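You operate a simulated robot arm through the tools that you are given. There is no shell and no other tool.

You run a simulated two-armed robot. Do the job below in one go: nothing can be reset, and whatever is moved stays where it is left.

## Task
Test the wheat and put it on the plate the tester names.
Fine: the DRY or the DAMP plate; tester dial on its grain; one press of the test key. Set down upright: what you pick out.

The check looks at the end state, three seconds after you hand in, the way a careful person would. Anything else that was tipped, shoved, dropped, spilled or broken makes it a failure.

## Robot
Two 6-joint arms with fingered hands on one trunk that stands fixed in place. Base frame: the origin is at the foot of the trunk, x ahead of it, y to its left, z up. Units: mm, degrees, N and s.
The left shoulder is at [20, 157, 829], the right one opposite. With the tool pointing down near the work surface each hand reaches from about 300 to 820 mm from the base axis, measured 20 degrees to its own side. Payload 4.1 kg a hand.
Tool frame (each hand has its own): the origin (TCP) lies between the finger pads and is the grasp point; the fingertips stand 33 mm ahead of it; z points along the fingers, y is the line along which they close. The gripper opens to 112 mm. The gripper's body begins 39 mm behind the TCP. The gripper is a hand of 4 fingers: y runs from the thumb to the fingers, the wrist lies at [-16, -118, -200] in the tool frame, and closing takes about 1.5 s.
Orientation is told as [roll, pitch, yaw] about the base's x, y, z axes, in that order, counted from this pose: with the fingers straight down and the wrist toward the robot, the tool's x, y and z point along [0, 1, 0], [1, 0, 0] and [0, 0, -1] of the base frame.

## Interface
- The arms move only by the tool send_rows. It takes "left_targets", "right_targets" or both (then of equal length, played together; a hand with none holds still); each is text: rows parted by semicolons, each of 7 numbers parted by spaces: the gripper command, from -1 (shut) to 1 (fully open), values between in proportion, then the shift along the tool's x, y, z in units of 200 mm (1.0 is 200 mm), then the turn, a rotation vector about the tool's x, y, z in units of 120 degrees (1.0 is 120 degrees). In form: hand x y z wx wy wz; .... A call has 1 to 20 rows; each row is the pose to reach, as a shift and turn from the pose commanded when the call began, along the tool's axes at that moment. A call with a number of a shift or a turn outside -1 to 1 is refused whole. Each row takes 0.2 s and may step no farther than 50 mm and 8.6 degrees from the row before; otherwise, or with a gripper value out of range, the whole call is refused. Where a pose cannot be reached the arm comes as near as it can. A force on the tool above 40 N (or 10 N above the force at the start of the call, whichever is more), or a blocked arm, ends the call early, and 0.2 s more pass. Each finger travels about 72 mm/s and halts on what it meets, pressing with about 33 N; the grip force reading is that of the motor and also rises with nothing between the fingers. The clock runs only during rows and for 0.2 s after the last one: add rows that repeat a pose to give the fingers time. The reply holds the time, the measured pose of the TCP, the force on the tool along the base axes, the opening and the grip force, in the units named above and with some noise, with the torque about the TCP (base axes, N m) and any sound that the robot's microphone picked up.
- Cameras (640 x 400 px; columns grow to the right, rows downward): "scene" is now at [52.4, -25.7, 1456.4]; the picture's right is [-0.30, -0.95, 0.00], its down [-0.60, 0.19, -0.78] and it looks along [0.75, -0.23, -0.62] (base axes); focal length 350 px, centre (320, 200). "left" rides on the left gripper at [-66, -89, -130] in its tool frame; the picture's right is [-0.79, -0.29, 0.54], its down [0.55, -0.71, 0.44] and it looks along [0.26, 0.64, 0.72] (tool axes); focal length 247 px, centre (320, 200). "right" rides on the right gripper at [66, -89, -130] in its tool frame; the picture's right is [-0.79, 0.29, -0.54], its down [-0.55, -0.71, 0.44] and it looks along [-0.26, 0.64, 0.72] (tool axes); focal length 247 px, centre (320, 200). There is no depth. A picture from a camera that has moved, and an enlarged one, comes with that camera's place and axes in the base frame and with its lens.
- capture(camera): a new picture of that camera. The clock stands still meanwhile.
- hand_shape(shape, hand): the hand has 4 fingers and takes this shape, open, in about a second: jaw (thumb against the fingers, like two jaws); tri (thumb and two fingers); tip (a fingertip pinch); poke (one finger out to press); point (the index stretched); flat (the hand flat); cup (the hand cupped); fist (a fist). The gripper value then closes the fingers along that shape, each until it touches; the sizes above hold for jaw. It gives what a move gives, with no picture.
- head_to(pan, tilt): turns the head with the scene camera to pan (to the left, within 86 degrees either way) and tilt (down, from -29 to 69), counted from straight ahead of the robot. It gives what a move gives.
- inspect(camera, box): a new picture of the part [left, top, right, bottom] of that camera's present view, enlarged. The clock stands still meanwhile.
- finish_job(): hands the job in; it is judged then, once.

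Nothing tells you positions but the pictures and the camera data. Unless the task says otherwise, let go and move clear before handing in.

The tools are called after "Call:" by a JSON object that holds its "api" and its "payload". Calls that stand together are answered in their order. send_rows: Moves the arms, as the interface text tells. Its arguments: {"type":"object","properties":{"left_targets":{"type":"string"},"right_targets":{"type":"string"}},"required":[]} The other tools are called the same way: hand_shape (shape, hand) gives the hand a shape; head_to (pan, tilt) turns the head that bears the scene camera; capture (camera) takes a picture; inspect (camera, box) takes an enlarged picture of a part of a camera's view; finish_job () hands the job in.

At the start:

```text
time_s: 0.0
left_eef_pos: [320.2, 15.8, 1254.7]
left_tcp_rot: [0.0, 0.0, -23.3]
left_wrist_force: [0.5, -0.1, -0.1]
left_wrist_torque: [0.0, 0.0, -0.01]
left_finger_gap: 111.3
left_gripper_force: 0.1
left_shape: jaw
right_eef_pos: [389.9, -443.6, 1188.8]
right_tcp_rot: [0.1, 0.1, -23.2]
right_wrist_force: [0.3, 0.5, 0.1]
right_wrist_torque: [0.01, -0.01, 0.05]
right_finger_gap: 111.7
right_gripper_force: 0.1
right_shape: jaw
head pan, tilt: [-17.3, 38.7]
```

scene: 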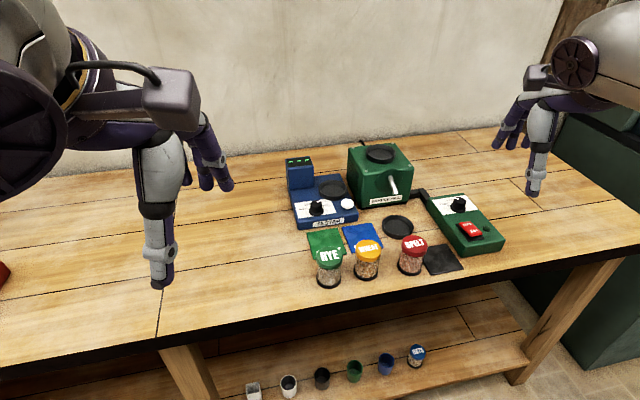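
right: 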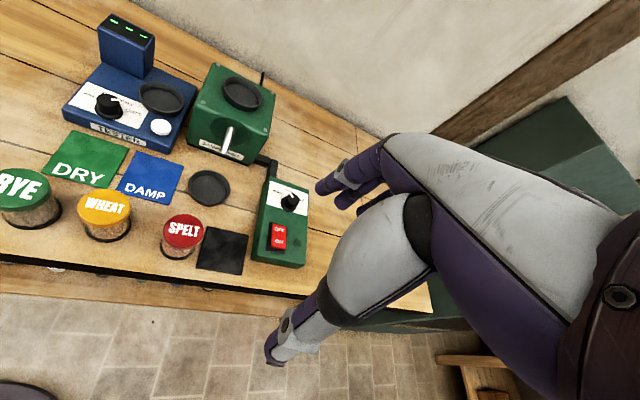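
left: 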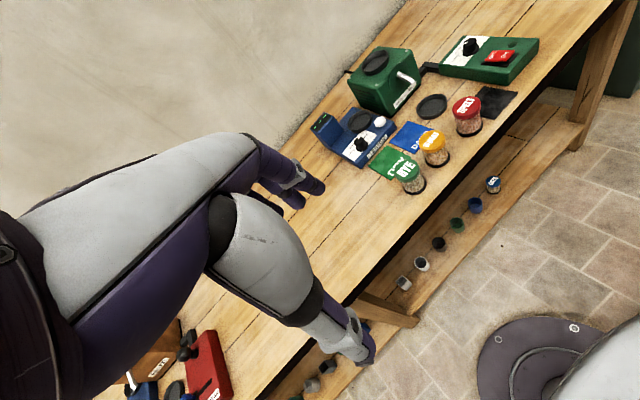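

I see a bench with a blue tester (dial, key, pan), a green grinder, DRY/DAMP plates and jars of rye, wheat and spelt. I'll look closer before moving anything.

Call:
{"api": "inspect", "payload": {"camera": "scene", "box": [270, 130, 430, 230]}}

Call:
{"api": "inspect", "payload": {"camera": "scene", "box": [290, 210, 450, 310]}}

Call:
{"api": "inspect", "payload": {"camera": "right", "box": [40, 10, 280, 160]}}

Call:
{"api": "inspect", "payload": {"camera": "left", "box": [300, 30, 540, 180]}}

```text
4.00 times, centred on (350, 180) of scene
camera zoom: at [52.4, -25.7, 1456.4], right [-0.3, -0.95, 0.0], down [-0.6, 0.19, -0.78], along [0.75, -0.23, -0.62], focal length 1399 px, centre (200, 280)
```

zoom: 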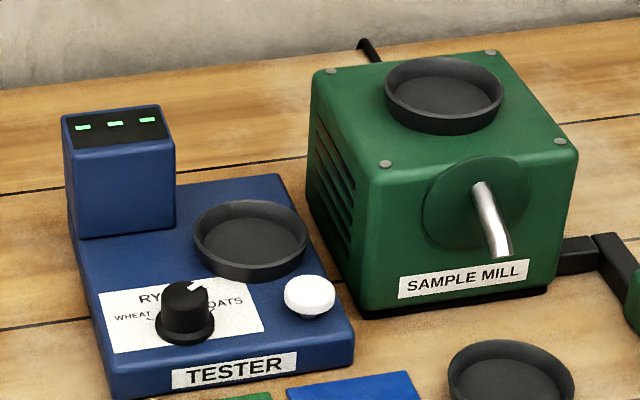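

```text
4.00 times, centred on (370, 260) of scene
camera zoom: at [52.4, -25.7, 1456.4], right [-0.3, -0.95, 0.0], down [-0.6, 0.19, -0.78], along [0.75, -0.23, -0.62], focal length 1399 px, centre (120, -40)
```

zoom: 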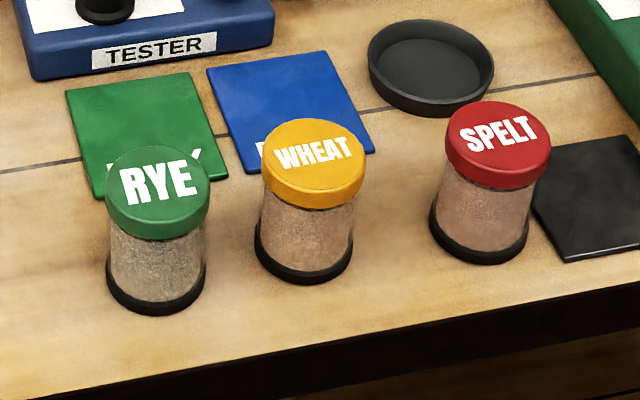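

```text
2.67 times, centred on (160, 85) of right
camera zoom: at [334.7, -349.0, 1319.5], right [-0.05, -0.84, 0.54], down [-0.87, -0.23, -0.44], along [0.49, -0.49, -0.72], focal length 659 px, centre (747, 507)
```

zoom: 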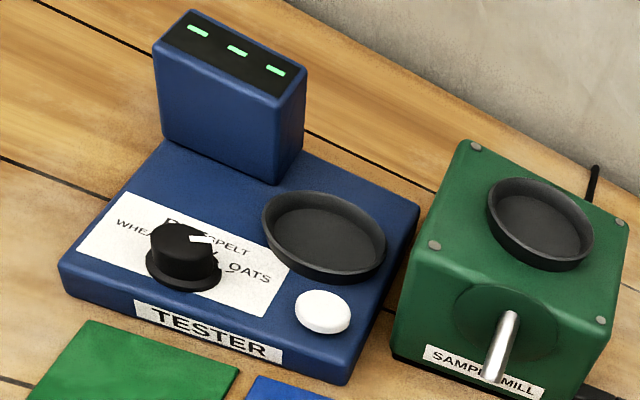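

```text
2.67 times, centred on (420, 105) of left
camera zoom: at [211.8, -10.1, 1386.6], right [-0.58, -0.61, -0.54], down [-0.43, 0.79, -0.44], along [0.69, -0.02, -0.72], focal length 659 px, centre (53, 453)
```

zoom: 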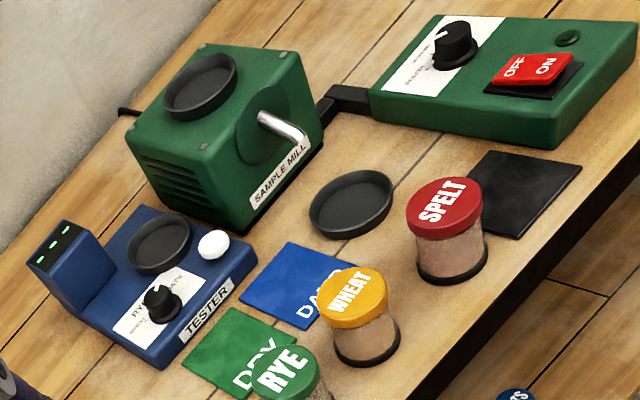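

The tester's dial seems to stand near SPELT and its display is blank. I'll zoom in on the dial, the display and the hand for detail.

Call:
{"api": "inspect", "payload": {"camera": "scene", "box": [292, 192, 340, 222]}}

Call:
{"api": "inspect", "payload": {"camera": "right", "box": [64, 80, 144, 130]}}

Call:
{"api": "inspect", "payload": {"camera": "scene", "box": [480, 60, 608, 200]}}

Call:
{"api": "inspect", "payload": {"camera": "right", "box": [0, 120, 256, 280]}}

```text
13.33 times, centred on (316, 207) of scene
camera zoom: at [52.4, -25.7, 1456.4], right [-0.3, -0.95, 0.0], down [-0.6, 0.19, -0.78], along [0.75, -0.23, -0.62], focal length 4662 px, centre (373, 107)
```

zoom: 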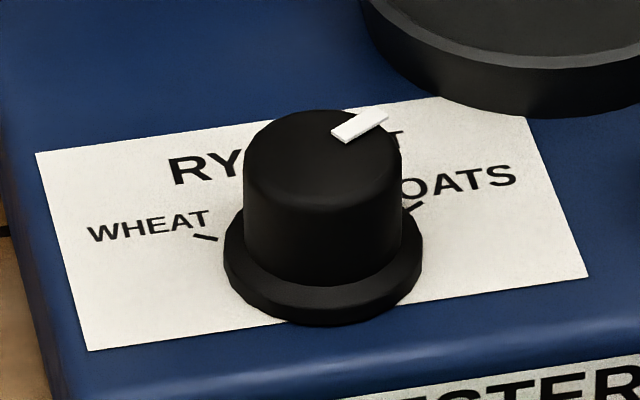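

```text
8.00 times, centred on (104, 105) of right
camera zoom: at [334.7, -349.0, 1319.5], right [-0.05, -0.84, 0.54], down [-0.87, -0.23, -0.44], along [0.49, -0.49, -0.72], focal length 1976 px, centre (2048, 960)
```

zoom: 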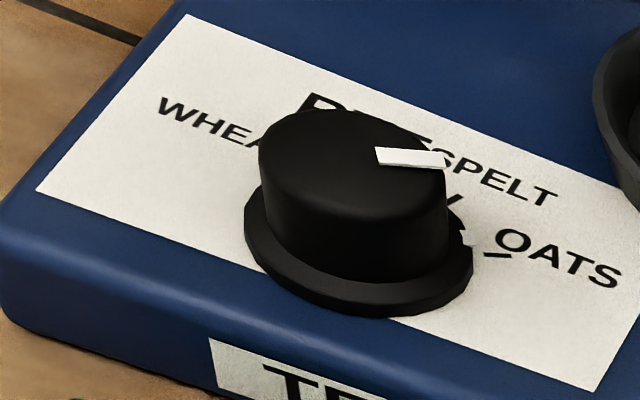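

```text
2.86 times, centred on (544, 130) of scene
camera zoom: at [52.4, -25.7, 1456.4], right [-0.3, -0.95, 0.0], down [-0.6, 0.19, -0.78], along [0.75, -0.23, -0.62], focal length 999 px, centre (-320, 400)
```

zoom: 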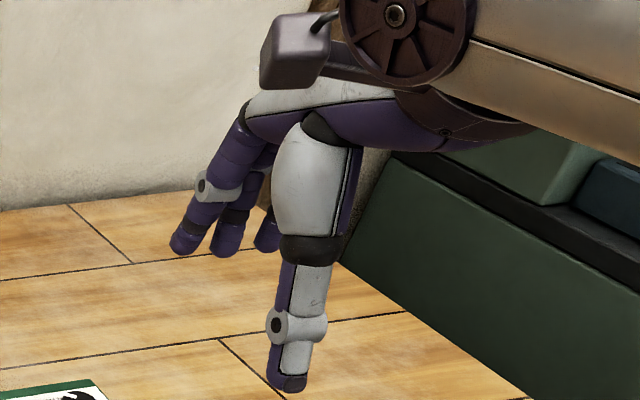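

```text
2.50 times, centred on (128, 200) of right
camera zoom: at [334.7, -349.0, 1319.5], right [-0.05, -0.84, 0.54], down [-0.87, -0.23, -0.44], along [0.49, -0.49, -0.72], focal length 617 px, centre (800, 200)
```

zoom: 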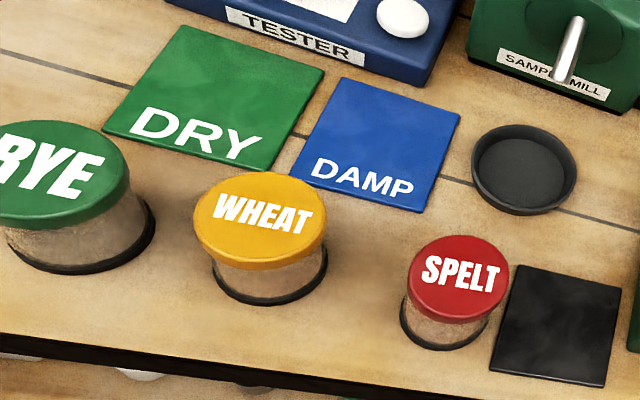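

The dial pointer stands at OATS (about 60° right) and WHEAT is about 60° left, so I need roughly 120° of counter-clockwise turning. Before going near the tester I'll look at candidate hand shapes for gripping the knob.

Call:
{"api": "hand_shape", "payload": {"shape": "tri", "hand": "right"}}

Call:
{"api": "inspect", "payload": {"camera": "scene", "box": [480, 60, 608, 200]}}

Call:
{"api": "capture", "payload": {"camera": "right"}}

Call:
{"api": "hand_shape", "payload": {"shape": "tip", "hand": "right"}}

Call:
{"api": "inspect", "payload": {"camera": "scene", "box": [480, 60, 608, 200]}}

Call:
{"api": "capture", "payload": {"camera": "right"}}

Call:
{"api": "hand_shape", "payload": {"shape": "poke", "hand": "right"}}

Call:
{"api": "inspect", "payload": {"camera": "scene", "box": [480, 60, 608, 200]}}

Call:
{"api": "capture", "payload": {"camera": "right"}}

```text
time_s: 0.9
left_eef_pos: [321.3, 16.0, 1255.6]
left_tcp_rot: [0.0, 0.0, -23.4]
left_wrist_force: [-0.1, 0.2, -0.5]
left_wrist_torque: [0.01, -0.01, 0.04]
left_finger_gap: 111.4
left_gripper_force: 0.2
left_shape: jaw
right_eef_pos: [389.9, -444.2, 1188.0]
right_tcp_rot: [0.0, 0.1, -23.3]
right_wrist_force: [0.8, -0.8, 0.9]
right_wrist_torque: [0.01, 0.02, -0.01]
right_finger_gap: 111.4
right_gripper_force: 0.1
right_shape: tri
head pan, tilt: [-17.3, 38.7]
```

```text
2.86 times, centred on (544, 130) of scene
camera zoom: at [52.4, -25.7, 1456.4], right [-0.3, -0.95, 0.0], down [-0.6, 0.19, -0.78], along [0.75, -0.23, -0.62], focal length 999 px, centre (-320, 400)
```

zoom: 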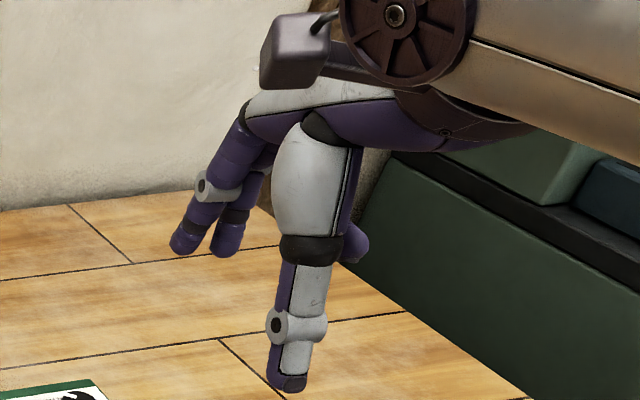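

```text
taken
camera right: at [334.7, -349.0, 1319.5], right [-0.05, -0.84, 0.54], down [-0.87, -0.23, -0.44], along [0.49, -0.49, -0.72], focal length 247 px, centre (320, 200)
```

right: 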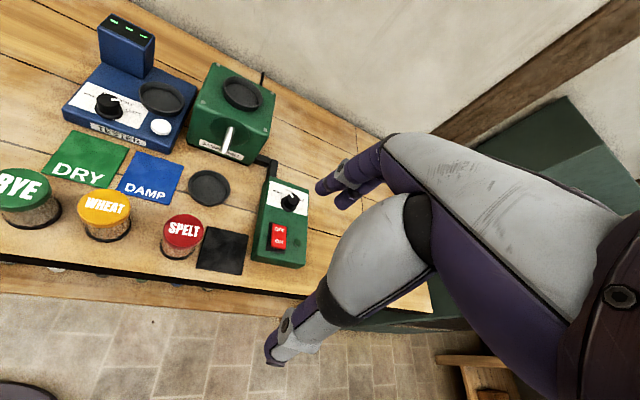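

```text
time_s: 1.8
left_eef_pos: [321.4, 14.2, 1255.8]
left_tcp_rot: [0.1, 0.0, -23.4]
left_wrist_force: [0.4, -0.4, -0.4]
left_wrist_torque: [-0.01, 0.0, 0.02]
left_finger_gap: 111.4
left_gripper_force: 0.0
left_shape: jaw
right_eef_pos: [390.7, -443.3, 1188.5]
right_tcp_rot: [0.0, 0.0, -23.3]
right_wrist_force: [-0.2, -1.2, 0.5]
right_wrist_torque: [-0.02, 0.0, -0.02]
right_finger_gap: 111.7
right_gripper_force: 0.1
right_shape: tip
head pan, tilt: [-17.3, 38.7]
```

```text
2.86 times, centred on (544, 130) of scene
camera zoom: at [52.4, -25.7, 1456.4], right [-0.3, -0.95, 0.0], down [-0.6, 0.19, -0.78], along [0.75, -0.23, -0.62], focal length 999 px, centre (-320, 400)
```

zoom: 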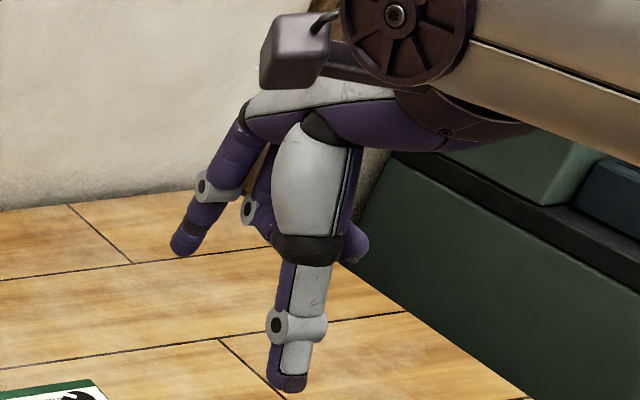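

```text
taken
camera right: at [334.7, -349.0, 1319.5], right [-0.05, -0.84, 0.54], down [-0.87, -0.23, -0.44], along [0.49, -0.49, -0.72], focal length 247 px, centre (320, 200)
```

right: 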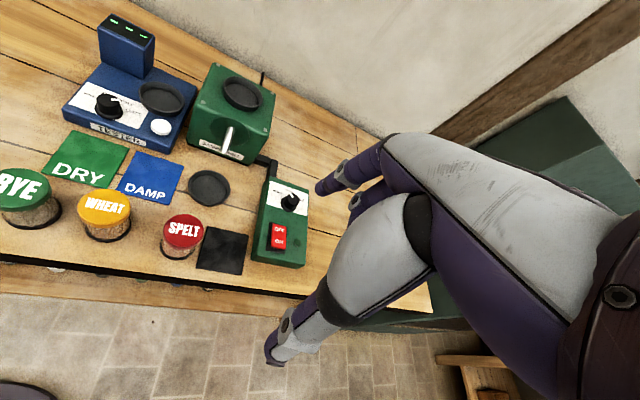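

```text
time_s: 2.7
left_eef_pos: [321.7, 15.4, 1256.8]
left_tcp_rot: [0.0, 0.0, -23.3]
left_wrist_force: [0.4, 0.5, -0.1]
left_wrist_torque: [-0.01, -0.01, 0.05]
left_finger_gap: 111.4
left_gripper_force: 0.2
left_shape: jaw
right_eef_pos: [388.7, -444.4, 1188.6]
right_tcp_rot: [0.1, -0.1, -23.3]
right_wrist_force: [-0.3, 2.0, 0.0]
right_wrist_torque: [-0.03, 0.01, -0.02]
right_finger_gap: 0.0
right_gripper_force: 0.0
right_shape: poke
head pan, tilt: [-17.3, 38.7]
```

```text
2.86 times, centred on (544, 130) of scene
camera zoom: at [52.4, -25.7, 1456.4], right [-0.3, -0.95, 0.0], down [-0.6, 0.19, -0.78], along [0.75, -0.23, -0.62], focal length 999 px, centre (-320, 400)
```

zoom: 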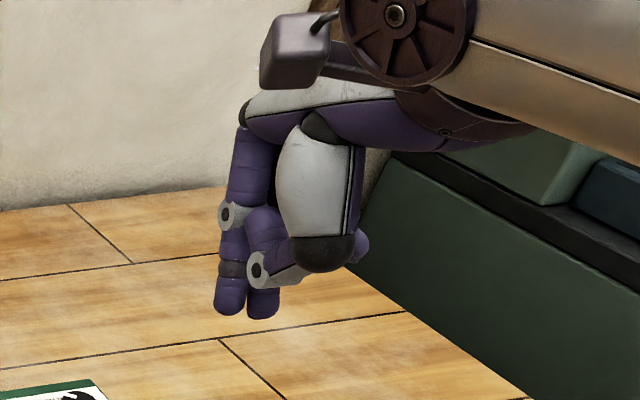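

```text
taken
camera right: at [334.7, -349.0, 1319.5], right [-0.05, -0.84, 0.54], down [-0.87, -0.23, -0.44], along [0.49, -0.49, -0.72], focal length 247 px, centre (320, 200)
```

right: 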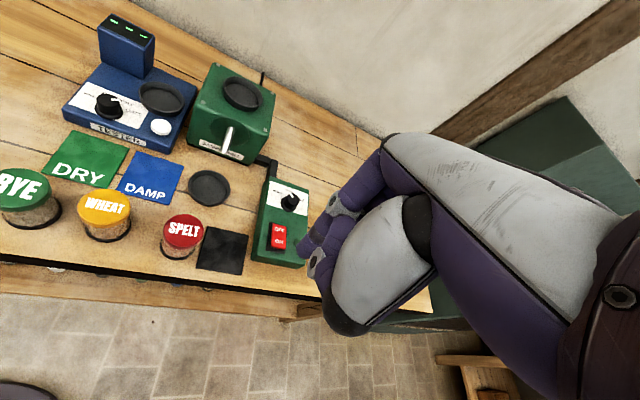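

The poke shape sends a finger straight ahead near the tool axis. I'll look at it more closely, and compare with the point shape.

Call:
{"api": "inspect", "payload": {"camera": "scene", "box": [504, 95, 584, 145]}}

Call:
{"api": "inspect", "payload": {"camera": "scene", "box": [504, 130, 584, 180]}}

Call:
{"api": "inspect", "payload": {"camera": "right", "box": [270, 150, 430, 350]}}

Call:
{"api": "hand_shape", "payload": {"shape": "point", "hand": "right"}}

Call:
{"api": "inspect", "payload": {"camera": "scene", "box": [480, 60, 608, 200]}}

Call:
{"api": "inspect", "payload": {"camera": "right", "box": [270, 150, 430, 350]}}

```text
8.00 times, centred on (544, 120) of scene
camera zoom: at [52.4, -25.7, 1456.4], right [-0.3, -0.95, 0.0], down [-0.6, 0.19, -0.78], along [0.75, -0.23, -0.62], focal length 2798 px, centre (-1472, 840)
```

zoom: 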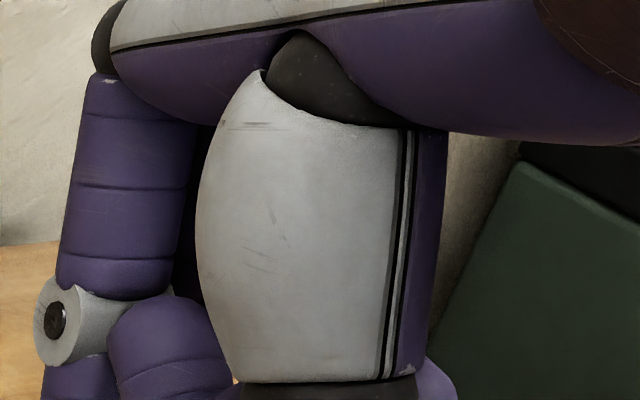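

```text
8.00 times, centred on (544, 155) of scene
camera zoom: at [52.4, -25.7, 1456.4], right [-0.3, -0.95, 0.0], down [-0.6, 0.19, -0.78], along [0.75, -0.23, -0.62], focal length 2798 px, centre (-1472, 560)
```

zoom: 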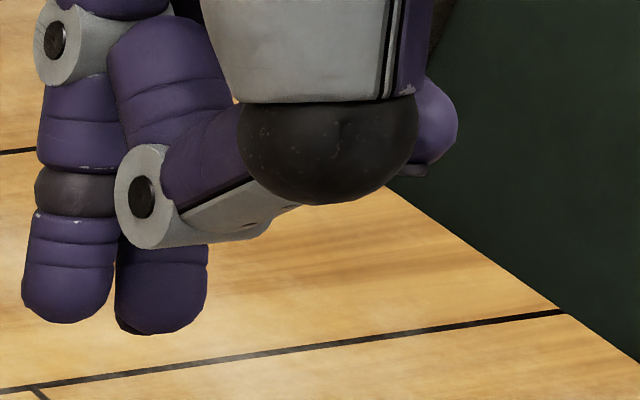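

```text
2.00 times, centred on (350, 250) of right
camera zoom: at [334.7, -349.0, 1319.5], right [-0.05, -0.84, 0.54], down [-0.87, -0.23, -0.44], along [0.49, -0.49, -0.72], focal length 494 px, centre (260, 100)
```

zoom: 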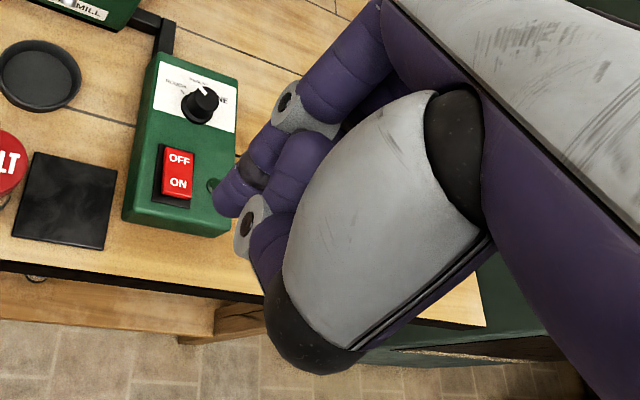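

```text
time_s: 3.6
left_eef_pos: [321.0, 15.7, 1255.2]
left_tcp_rot: [0.0, -0.1, -23.4]
left_wrist_force: [-0.6, 0.0, 0.4]
left_wrist_torque: [-0.03, 0.0, -0.02]
left_finger_gap: 111.5
left_gripper_force: 0.1
left_shape: jaw
right_eef_pos: [390.5, -443.7, 1189.2]
right_tcp_rot: [0.0, 0.0, -23.3]
right_wrist_force: [-0.6, -0.5, 0.0]
right_wrist_torque: [-0.01, -0.02, -0.01]
right_finger_gap: 0.0
right_gripper_force: 0.1
right_shape: point
head pan, tilt: [-17.3, 38.7]
```

```text
2.86 times, centred on (544, 130) of scene
camera zoom: at [52.4, -25.7, 1456.4], right [-0.3, -0.95, 0.0], down [-0.6, 0.19, -0.78], along [0.75, -0.23, -0.62], focal length 999 px, centre (-320, 400)
```

zoom: 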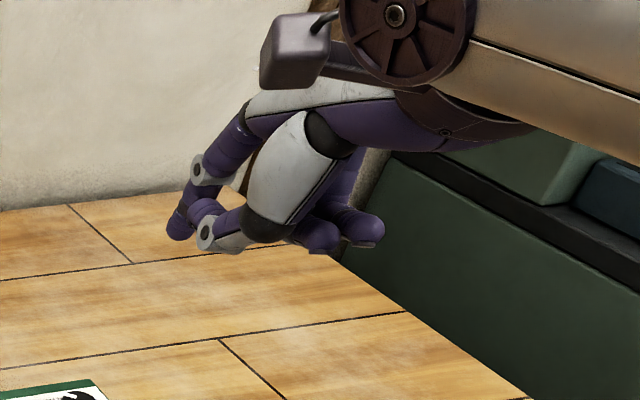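

```text
2.00 times, centred on (350, 250) of right
camera zoom: at [334.7, -349.0, 1319.5], right [-0.05, -0.84, 0.54], down [-0.87, -0.23, -0.44], along [0.49, -0.49, -0.72], focal length 494 px, centre (260, 100)
```

zoom: 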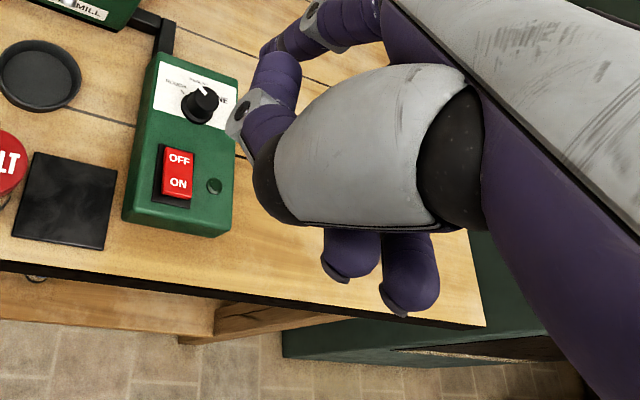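

Tri (thumb against two fingers straddling the axis) looks best for both knob and jar. I'll check in the air how far the fingertips reach when tri is closed to about 35–40 mm.

Call:
{"api": "hand_shape", "payload": {"shape": "tri", "hand": "right"}}

Call:
{"api": "send_rows", "payload": {"right_targets": "-0.4 0 0 0 0 0 0; -0.4 0 0 0 0 0 0; -0.4 0 0 0 0 0 0; -0.4 0 0 0 0 0 0; -0.4 0 0 0 0 0 0; -0.4 0 0 0 0 0 0"}}

Call:
{"api": "inspect", "payload": {"camera": "scene", "box": [480, 100, 608, 180]}}

Call:
{"api": "inspect", "payload": {"camera": "right", "box": [270, 150, 430, 350]}}

Call:
{"api": "inspect", "payload": {"camera": "left", "box": [480, 0, 640, 100]}}

```text
time_s: 4.5
left_eef_pos: [320.9, 15.4, 1256.7]
left_tcp_rot: [-0.1, 0.0, -23.5]
left_wrist_force: [-0.2, 0.5, 1.1]
left_wrist_torque: [0.01, 0.0, 0.01]
left_finger_gap: 111.7
left_gripper_force: 0.1
left_shape: jaw
right_eef_pos: [391.4, -443.5, 1189.4]
right_tcp_rot: [0.0, 0.0, -23.4]
right_wrist_force: [0.5, 0.8, 0.0]
right_wrist_torque: [-0.04, -0.01, 0.03]
right_finger_gap: 112.0
right_gripper_force: 0.1
right_shape: tri
head pan, tilt: [-17.3, 38.7]
```

```text
time_s: 5.9
left_eef_pos: [320.9, 16.1, 1256.7]
left_tcp_rot: [0.0, 0.1, -23.4]
left_wrist_force: [0.1, 0.2, 0.3]
left_wrist_torque: [0.03, -0.02, 0.03]
left_finger_gap: 111.6
left_gripper_force: 0.0
left_shape: jaw
right_eef_pos: [390.7, -444.1, 1187.1]
right_tcp_rot: [0.0, 0.1, -23.4]
right_wrist_force: [-0.3, -0.2, 0.6]
right_wrist_torque: [0.02, 0.01, 0.01]
right_finger_gap: 33.9
right_gripper_force: 0.1
right_shape: tri
head pan, tilt: [-17.3, 38.7]
```

```text
5.00 times, centred on (544, 140) of scene
camera zoom: at [52.4, -25.7, 1456.4], right [-0.3, -0.95, 0.0], down [-0.6, 0.19, -0.78], along [0.75, -0.23, -0.62], focal length 1748 px, centre (-800, 500)
```

zoom: 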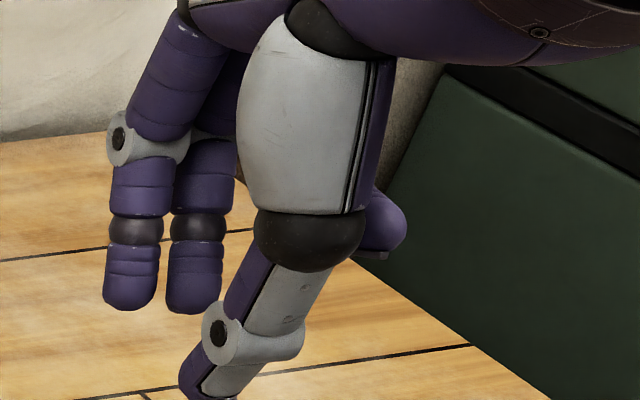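

```text
2.00 times, centred on (350, 250) of right
camera zoom: at [334.7, -349.0, 1319.5], right [-0.05, -0.84, 0.54], down [-0.87, -0.23, -0.44], along [0.49, -0.49, -0.72], focal length 494 px, centre (260, 100)
```

zoom: 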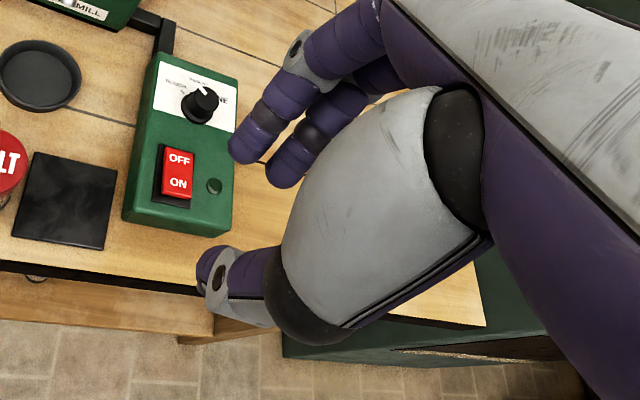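

```text
4.00 times, centred on (560, 50) of left
camera zoom: at [211.8, -10.1, 1386.6], right [-0.58, -0.61, -0.54], down [-0.43, 0.79, -0.44], along [0.69, -0.02, -0.72], focal length 988 px, centre (-640, 800)
```

zoom: 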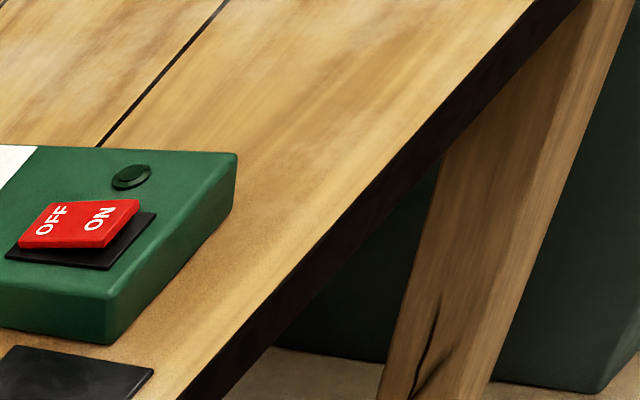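

Fingertips sit where the tool model says, 33 mm ahead of the TCP. Tester top is at about z=880, dial at about [697, -217], pan at about [752, -280], key at about [685, -296]. I now move the right hand high toward the point above the dial.

Call:
{"api": "send_rows", "payload": {"right_targets": "-0.18 0.165 0.096 0.079 0 0 0; -0.18 0.33 0.192 0.159 0 0 0; -0.18 0.495 0.288 0.238 0 0 0; -0.18 0.66 0.384 0.317 0 0 0; -0.18 0.826 0.48 0.3965 0 0 0"}}

Call:
{"api": "capture", "payload": {"camera": "scene"}}

Call:
{"api": "capture", "payload": {"camera": "right"}}

```text
time_s: 7.1
left_eef_pos: [319.7, 14.6, 1256.5]
left_tcp_rot: [0.0, 0.0, -23.3]
left_wrist_force: [0.3, -0.4, 0.5]
left_wrist_torque: [0.0, -0.02, -0.01]
left_finger_gap: 111.8
left_gripper_force: 0.1
left_shape: jaw
right_eef_pos: [545.3, -329.5, 1110.0]
right_tcp_rot: [0.1, -0.1, -23.3]
right_wrist_force: [-1.1, -0.6, 0.3]
right_wrist_torque: [-0.01, -0.06, 0.01]
right_finger_gap: 45.8
right_gripper_force: 0.1
right_shape: tri
head pan, tilt: [-17.3, 38.7]
```

```text
taken
```

scene: 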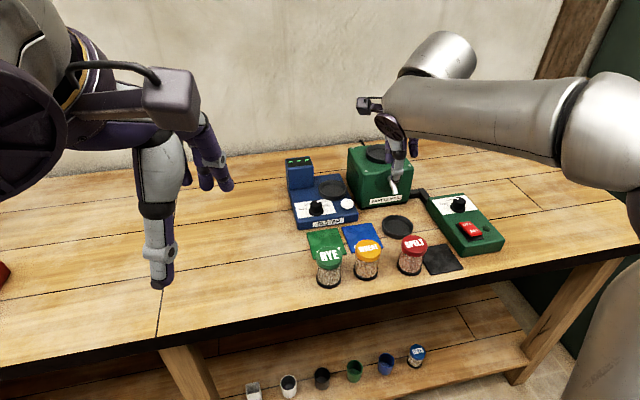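

```text
taken
camera right: at [490.0, -234.1, 1239.2], right [-0.05, -0.84, 0.54], down [-0.87, -0.23, -0.44], along [0.49, -0.49, -0.72], focal length 247 px, centre (320, 200)
```

right: 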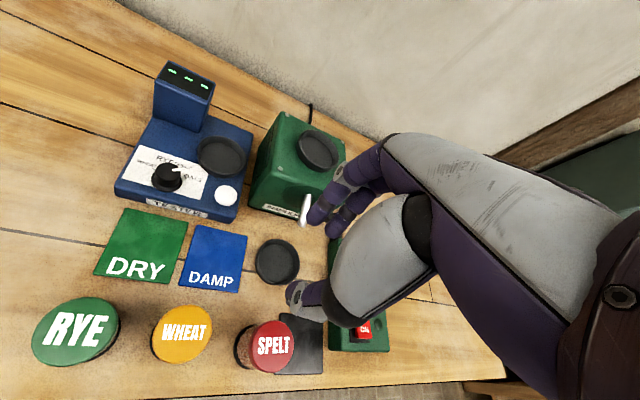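

From here the right camera gives a nearer view of everything; I'll zoom it for accurate fixes.

Call:
{"api": "inspect", "payload": {"camera": "right", "box": [110, 60, 270, 220]}}

Call:
{"api": "inspect", "payload": {"camera": "right", "box": [20, 190, 310, 380]}}

Call:
{"api": "inspect", "payload": {"camera": "right", "box": [125, 140, 221, 200]}}

```text
2.50 times, centred on (190, 140) of right
camera zoom: at [490.0, -234.1, 1239.2], right [-0.05, -0.84, 0.54], down [-0.87, -0.23, -0.44], along [0.49, -0.49, -0.72], focal length 617 px, centre (645, 350)
```

zoom: 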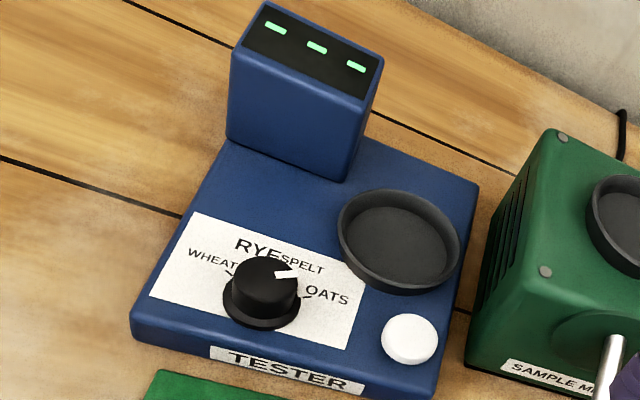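

```text
2.11 times, centred on (165, 285) of right
camera zoom: at [490.0, -234.1, 1239.2], right [-0.05, -0.84, 0.54], down [-0.87, -0.23, -0.44], along [0.49, -0.49, -0.72], focal length 520 px, centre (646, 21)
```

zoom: 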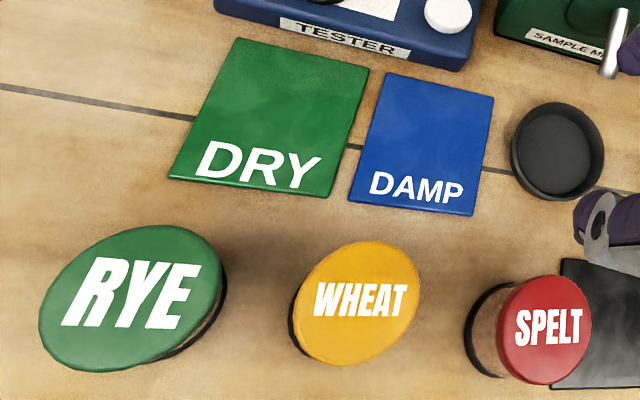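

```text
6.67 times, centred on (173, 170) of right
camera zoom: at [490.0, -234.1, 1239.2], right [-0.05, -0.84, 0.54], down [-0.87, -0.23, -0.44], along [0.49, -0.49, -0.72], focal length 1646 px, centre (1300, 400)
```

zoom: 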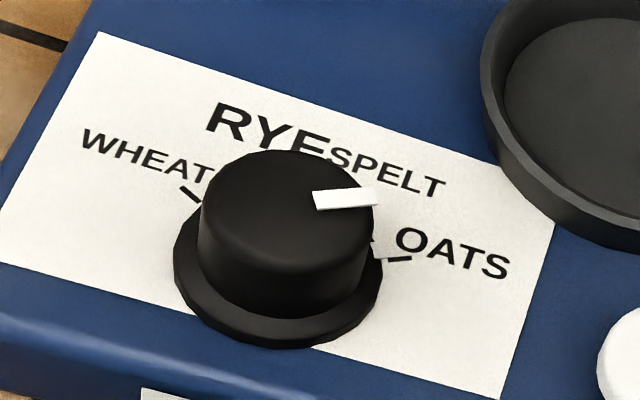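

Refined fixes: dial centre ≈ [694.5, -216], knob top z≈907, tester top z≈884, key ≈ [683, -296, 896], pan ≈ [754, -281], wheat jar ≈ [500.5, -270] with lid top ≈ 927. Next I move above the dial and turn to yaw 0.

Call:
{"api": "send_rows", "payload": {"right_targets": "-0.18 0.1633 0.0919 0.0995 0 0 -0.0388; -0.18 0.3267 0.1837 0.199 0 0 -0.0776; -0.18 0.49 0.2756 0.2985 0 0 -0.1164; -0.18 0.6534 0.3674 0.398 0 0 -0.1552; -0.18 0.8167 0.4593 0.4975 0 0 -0.194; -0.18 0.8167 0.4593 0.4975 0 0 -0.194"}}

Call:
{"api": "capture", "payload": {"camera": "right"}}

Call:
{"api": "inspect", "payload": {"camera": "scene", "box": [250, 80, 410, 240]}}

```text
time_s: 8.5
left_eef_pos: [321.1, 15.9, 1256.3]
left_tcp_rot: [0.0, 0.1, -23.5]
left_wrist_force: [-0.9, -1.2, 0.3]
left_wrist_torque: [0.01, -0.03, 0.01]
left_finger_gap: 111.7
left_gripper_force: 0.0
left_shape: jaw
right_eef_pos: [691.2, -217.6, 1009.1]
right_tcp_rot: [0.0, 0.1, 0.0]
right_wrist_force: [0.2, 0.0, 0.4]
right_wrist_torque: [-0.01, -0.01, 0.03]
right_finger_gap: 45.8
right_gripper_force: 0.1
right_shape: tri
head pan, tilt: [-17.3, 38.7]
```

```text
taken
camera right: at [603.4, -153.2, 1139.2], right [0.29, -0.79, 0.54], down [-0.71, -0.55, -0.44], along [0.64, -0.26, -0.72], focal length 247 px, centre (320, 200)
```

right: 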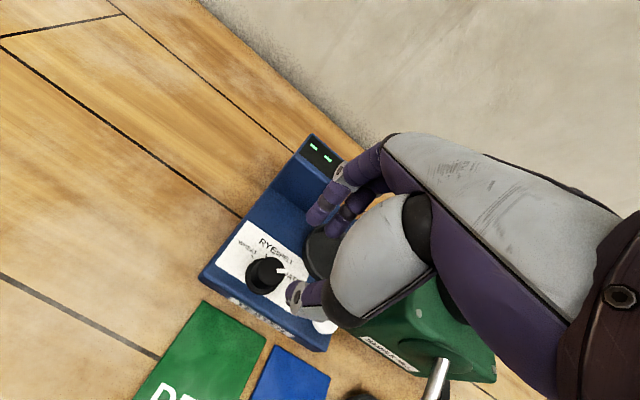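

```text
2.50 times, centred on (330, 160) of scene
camera zoom: at [52.3, -25.7, 1456.4], right [-0.3, -0.95, 0.0], down [-0.6, 0.19, -0.78], along [0.75, -0.23, -0.62], focal length 874 px, centre (295, 300)
```

zoom: 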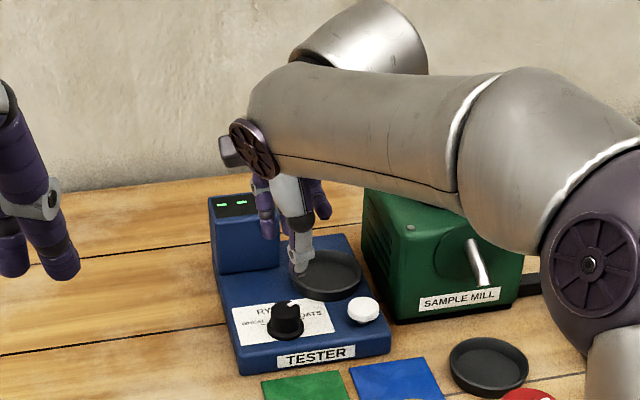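

The hand is above the dial at yaw 0, within about 3 mm. I'll test whether the wrist can swing to +60° here in the air before gripping.

Call:
{"api": "send_rows", "payload": {"right_targets": "-0.18 0.016 0.0105 0.05 0 0 -0.0714; -0.18 0.016 0.0105 0.05 0 0 -0.1428; -0.18 0.016 0.0105 0.05 0 0 -0.2142; -0.18 0.016 0.0105 0.05 0 0 -0.2856; -0.18 0.016 0.0105 0.05 0 0 -0.357; -0.18 0.016 0.0105 0.05 0 0 -0.4284; -0.18 0.016 0.0105 0.05 0 0 -0.5; -0.18 0.016 0.0105 0.05 0 0 -0.5"}}

Call:
{"api": "capture", "payload": {"camera": "right"}}

Call:
{"api": "inspect", "payload": {"camera": "scene", "box": [250, 80, 410, 240]}}

```text
time_s: 10.3
left_eef_pos: [319.9, 15.5, 1254.9]
left_tcp_rot: [-0.1, 0.0, -23.3]
left_wrist_force: [-0.3, 0.5, 1.1]
left_wrist_torque: [0.02, 0.03, -0.02]
left_finger_gap: 111.9
left_gripper_force: 0.1
left_shape: jaw
right_eef_pos: [675.5, -214.7, 992.5]
right_tcp_rot: [0.0, -0.1, 60.1]
right_wrist_force: [0.5, -0.1, 0.3]
right_wrist_torque: [-0.01, -0.01, 0.03]
right_finger_gap: 45.6
right_gripper_force: 0.0
right_shape: tri
right hand out of reach, approached as far as the arm can: row 7, 8
head pan, tilt: [-17.3, 38.7]
```

```text
taken
camera right: at [574.8, -259.4, 1122.8], right [0.83, -0.15, 0.54], down [0.13, -0.89, -0.44], along [0.54, 0.43, -0.72], focal length 247 px, centre (320, 200)
```

right: 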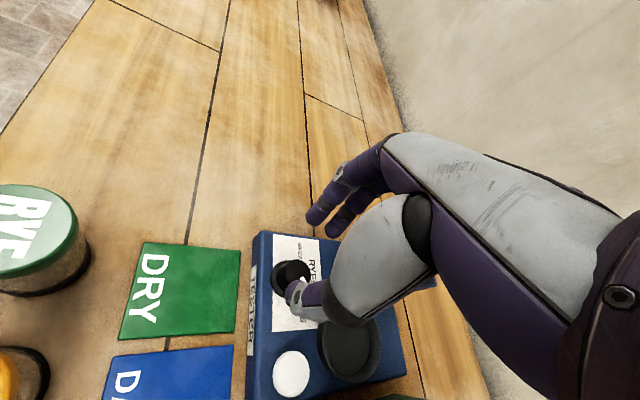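

```text
2.50 times, centred on (330, 160) of scene
camera zoom: at [52.4, -25.7, 1456.4], right [-0.3, -0.95, 0.0], down [-0.6, 0.19, -0.78], along [0.75, -0.23, -0.62], focal length 874 px, centre (295, 300)
```

zoom: 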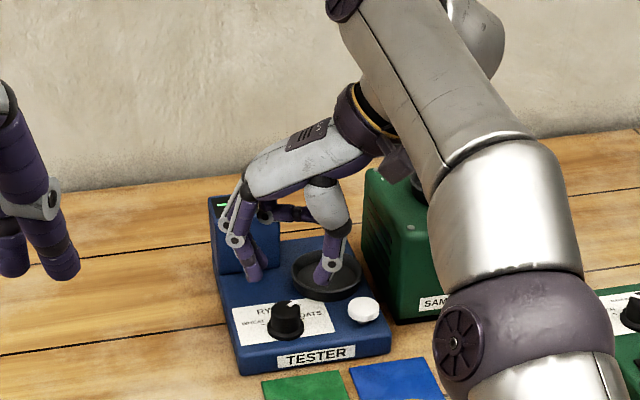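

+60° is just out of reach, but up to about +50° works. I'll go back to yaw -40° above the dial and do the turn in two 60° strokes (-40 → +20).

Call:
{"api": "send_rows", "payload": {"right_targets": "-0.18 0 0 0 0 0 0.0694; -0.18 0 0 0 0 0 0.1389; -0.18 0 0 0 0 0 0.2083; -0.18 0 0 0 0 0 0.2778; -0.18 0 0 0 0 0 0.3472; -0.18 0 0 0 0 0 0.4167; -0.18 0 0 0 0 0 0.4861; -0.18 0 0 0 0 0 0.5556; -0.18 0 0 0 0 0 0.625; -0.18 0 0 0 0 0 0.6944; -0.18 0 0 0 0 0 0.7639; -0.18 0 0 0 0 0 0.8333; -0.18 0 0 0 0 0 0.8333"}}

Call:
{"api": "capture", "payload": {"camera": "right"}}

Call:
{"api": "inspect", "payload": {"camera": "scene", "box": [250, 120, 410, 220]}}

```text
time_s: 13.1
left_eef_pos: [320.3, 15.7, 1255.3]
left_tcp_rot: [0.0, 0.0, -23.4]
left_wrist_force: [0.1, -0.8, -0.3]
left_wrist_torque: [-0.03, 0.0, -0.02]
left_finger_gap: 111.5
left_gripper_force: 0.1
left_shape: jaw
right_eef_pos: [675.3, -214.2, 993.0]
right_tcp_rot: [-0.1, 0.0, -40.2]
right_wrist_force: [0.1, -0.6, 0.9]
right_wrist_torque: [0.0, 0.03, 0.0]
right_finger_gap: 45.4
right_gripper_force: 0.1
right_shape: tri
head pan, tilt: [-17.3, 38.7]
```

```text
taken
camera right: at [650.3, -106.8, 1123.5], right [-0.29, -0.79, 0.54], down [-0.9, 0.04, -0.44], along [0.33, -0.61, -0.72], focal length 247 px, centre (320, 200)
```

right: 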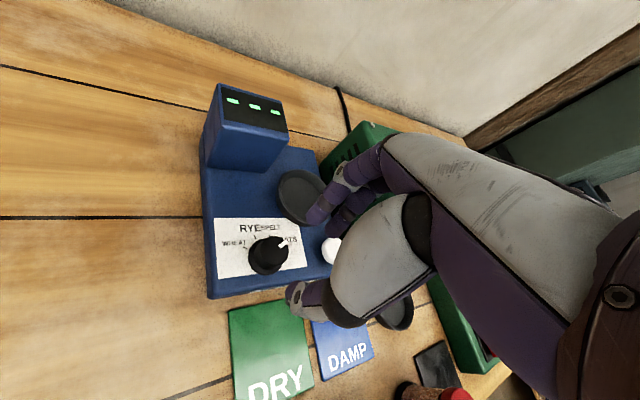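

```text
4.00 times, centred on (330, 170) of scene
camera zoom: at [52.4, -25.7, 1456.4], right [-0.3, -0.95, 0.0], down [-0.6, 0.19, -0.78], along [0.75, -0.23, -0.62], focal length 1399 px, centre (280, 320)
```

zoom: 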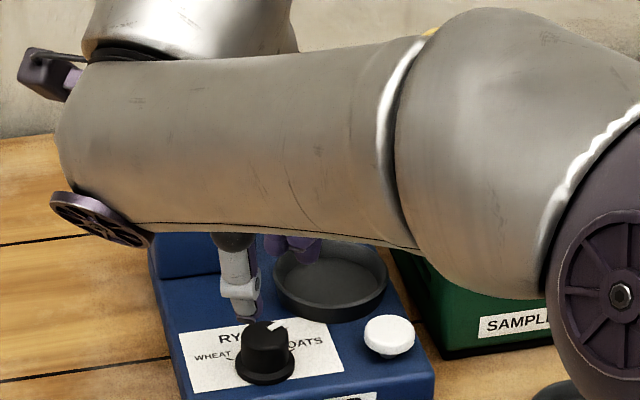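

The commanded pose reset to where the arm had reached, so I correct the offset now: move above the dial at z≈960 with yaw -40.

Call:
{"api": "send_rows", "payload": {"right_targets": "-0.18 0.0545 0.077 0.08 0 0 0; -0.18 0.0545 0.077 0.165 0 0 0; -0.18 0.0545 0.077 0.165 0 0 0"}}

Call:
{"api": "inspect", "payload": {"camera": "right", "box": [200, 150, 440, 350]}}

Call:
{"api": "inspect", "payload": {"camera": "scene", "box": [280, 170, 376, 230]}}

Call:
{"api": "capture", "payload": {"camera": "left"}}

```text
time_s: 13.9
left_eef_pos: [321.5, 16.2, 1257.2]
left_tcp_rot: [0.0, 0.1, -23.3]
left_wrist_force: [-0.1, 0.0, -0.5]
left_wrist_torque: [0.0, 0.03, -0.01]
left_finger_gap: 111.8
left_gripper_force: 0.0
left_shape: jaw
right_eef_pos: [694.6, -215.6, 960.7]
right_tcp_rot: [0.1, 0.0, -40.1]
right_wrist_force: [-0.3, -0.1, 0.4]
right_wrist_torque: [0.02, 0.02, 0.0]
right_finger_gap: 45.9
right_gripper_force: 0.1
right_shape: tri
head pan, tilt: [-17.3, 38.7]
```

```text
2.00 times, centred on (320, 250) of right
camera zoom: at [669.3, -108.6, 1090.9], right [-0.29, -0.79, 0.54], down [-0.9, 0.03, -0.44], along [0.33, -0.61, -0.72], focal length 494 px, centre (320, 100)
```

zoom: 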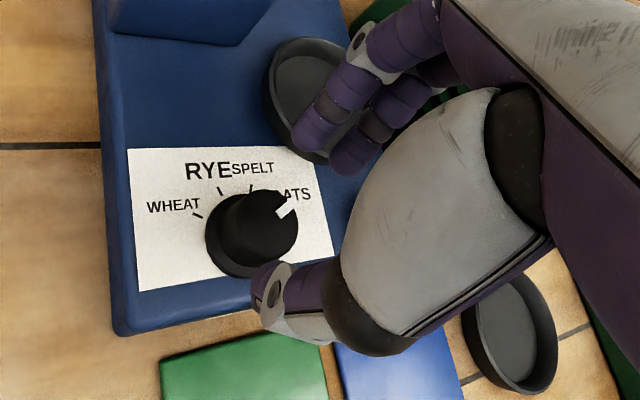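

```text
6.67 times, centred on (328, 200) of scene
camera zoom: at [52.4, -25.7, 1456.4], right [-0.3, -0.95, 0.0], down [-0.6, 0.19, -0.78], along [0.75, -0.23, -0.62], focal length 2331 px, centre (267, 200)
```

zoom: 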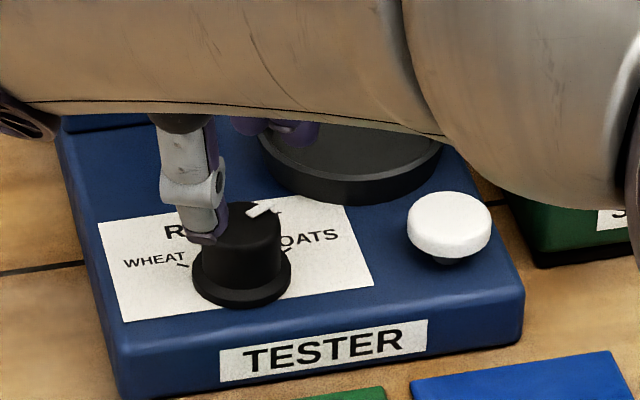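

```text
taken
camera left: at [211.7, -10.1, 1386.6], right [-0.58, -0.61, -0.54], down [-0.43, 0.79, -0.44], along [0.69, -0.02, -0.72], focal length 247 px, centre (320, 200)
```

left: 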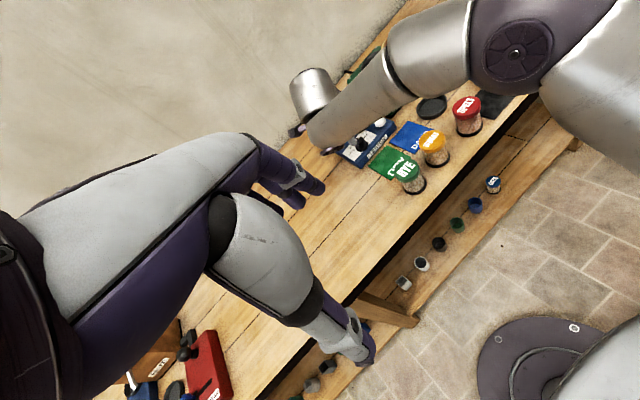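

The grasp is centred over the knob to about 1–2 mm and the pointer is on OATS. I lower to put the fingertips just above the knob's skirt.

Call:
{"api": "send_rows", "payload": {"right_targets": "-0.18 0 0 0.06 0 0 0; -0.18 0 0 0.12 0 0 0; -0.18 0 0 0.17 0 0 0; -0.18 0 0 0.17 0 0 0"}}

Call:
{"api": "inspect", "payload": {"camera": "right", "box": [200, 150, 440, 350]}}

Call:
{"api": "inspect", "payload": {"camera": "scene", "box": [280, 170, 376, 230]}}

```text
time_s: 14.9
left_eef_pos: [321.5, 15.9, 1256.3]
left_tcp_rot: [0.1, 0.1, -23.3]
left_wrist_force: [0.6, 0.0, -0.2]
left_wrist_torque: [0.0, -0.02, 0.01]
left_finger_gap: 111.7
left_gripper_force: 0.0
left_shape: jaw
right_eef_pos: [695.2, -216.4, 925.4]
right_tcp_rot: [-0.1, 0.0, -40.1]
right_wrist_force: [-0.1, 0.3, 0.5]
right_wrist_torque: [-0.01, 0.0, 0.0]
right_finger_gap: 45.7
right_gripper_force: 0.0
right_shape: tri
head pan, tilt: [-17.3, 38.7]
```

```text
2.00 times, centred on (320, 250) of right
camera zoom: at [669.2, -108.9, 1056.8], right [-0.29, -0.79, 0.54], down [-0.9, 0.03, -0.44], along [0.33, -0.61, -0.72], focal length 494 px, centre (320, 100)
```

zoom: 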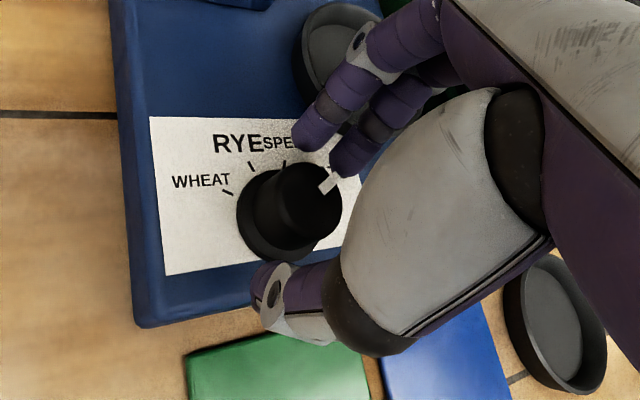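

```text
6.67 times, centred on (328, 200) of scene
camera zoom: at [52.4, -25.7, 1456.4], right [-0.3, -0.95, 0.0], down [-0.6, 0.19, -0.78], along [0.75, -0.23, -0.62], focal length 2331 px, centre (267, 200)
```

zoom: 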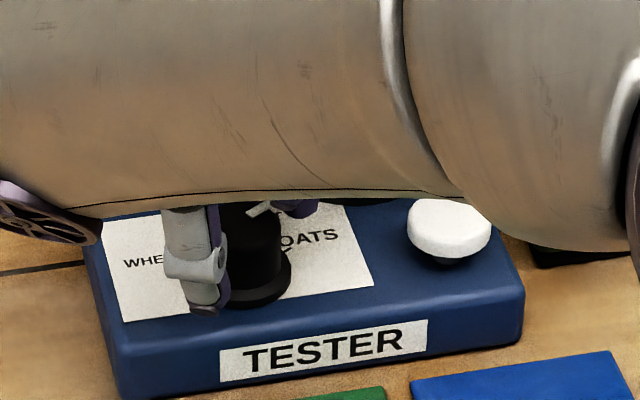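

The knob is between the thumb and two fingers, with no contact force. Now I close on it.

Call:
{"api": "send_rows", "payload": {"right_targets": "-0.5 0 0 0 0 0 0; -0.8 0 0 0 0 0 0; -0.8 0 0 0 0 0 0; -0.8 0 0 0 0 0 0"}}

Call:
{"api": "inspect", "payload": {"camera": "right", "box": [200, 150, 440, 350]}}

```text
time_s: 15.9
left_eef_pos: [320.6, 15.4, 1256.5]
left_tcp_rot: [0.0, 0.0, -23.4]
left_wrist_force: [-0.2, 0.0, -0.6]
left_wrist_torque: [-0.02, 0.03, 0.03]
left_finger_gap: 111.9
left_gripper_force: 0.0
left_shape: jaw
right_eef_pos: [694.7, -216.8, 926.7]
right_tcp_rot: [0.0, 0.0, -40.1]
right_wrist_force: [0.1, -1.1, -0.8]
right_wrist_torque: [-0.04, -0.04, 0.06]
right_finger_gap: 21.1
right_gripper_force: 32.8
right_shape: tri
head pan, tilt: [-17.3, 38.7]
```

```text
2.00 times, centred on (320, 250) of right
camera zoom: at [669.2, -108.9, 1056.8], right [-0.29, -0.79, 0.54], down [-0.9, 0.03, -0.44], along [0.33, -0.61, -0.72], focal length 494 px, centre (320, 100)
```

zoom: 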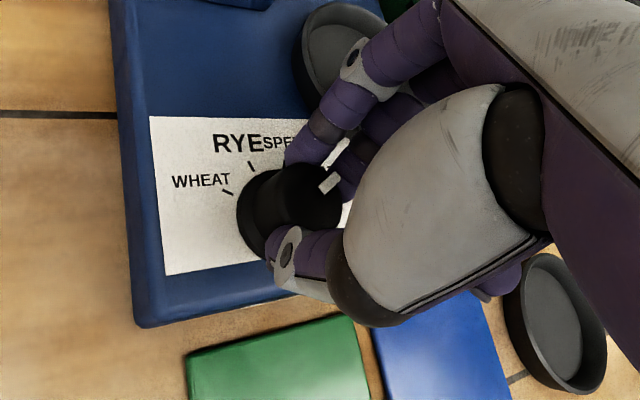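

The grip is firm on the knob (about 33 N). Now I turn it +60° (counter-clockwise from above).

Call:
{"api": "send_rows", "payload": {"right_targets": "-0.8 0 0 0 0 0 -0.0625; -0.8 0 0 0 0 0 -0.125; -0.8 0 0 0 0 0 -0.1875; -0.8 0 0 0 0 0 -0.25; -0.8 0 0 0 0 0 -0.3125; -0.8 0 0 0 0 0 -0.375; -0.8 0 0 0 0 0 -0.4375; -0.8 0 0 0 0 0 -0.5; -0.8 0 0 0 0 0 -0.5"}}

Call:
{"api": "inspect", "payload": {"camera": "right", "box": [200, 150, 440, 350]}}

Call:
{"api": "inspect", "payload": {"camera": "scene", "box": [280, 170, 376, 230]}}

```text
time_s: 17.9
left_eef_pos: [321.8, 15.0, 1256.6]
left_tcp_rot: [-0.1, 0.0, -23.3]
left_wrist_force: [0.0, -1.5, 0.4]
left_wrist_torque: [0.01, -0.01, 0.02]
left_finger_gap: 111.6
left_gripper_force: 0.1
left_shape: jaw
right_eef_pos: [695.4, -217.8, 925.5]
right_tcp_rot: [-0.1, -0.2, 20.1]
right_wrist_force: [2.0, -10.0, 1.2]
right_wrist_torque: [-0.25, -0.1, -0.01]
right_finger_gap: 21.0
right_gripper_force: 33.5
right_shape: tri
head pan, tilt: [-17.3, 38.7]
```

```text
2.00 times, centred on (320, 250) of right
camera zoom: at [588.9, -186.0, 1056.5], right [0.54, -0.65, 0.54], down [-0.48, -0.76, -0.44], along [0.69, -0.02, -0.72], focal length 494 px, centre (320, 100)
```

zoom: 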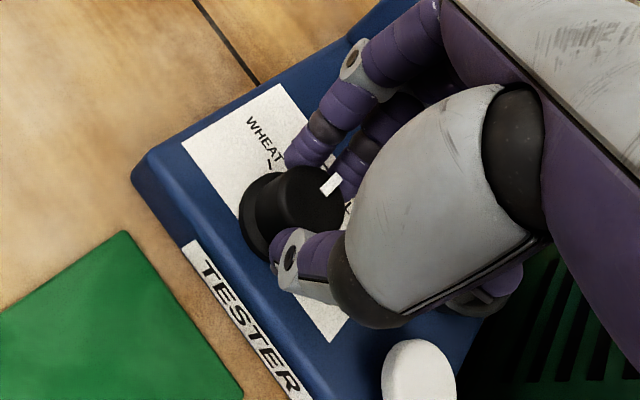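

```text
6.67 times, centred on (328, 200) of scene
camera zoom: at [52.5, -26.1, 1456.3], right [-0.3, -0.95, 0.0], down [-0.6, 0.19, -0.78], along [0.75, -0.23, -0.62], focal length 2331 px, centre (267, 200)
```

zoom: 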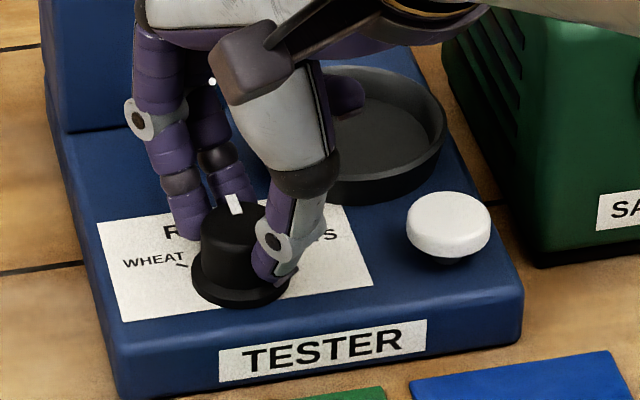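

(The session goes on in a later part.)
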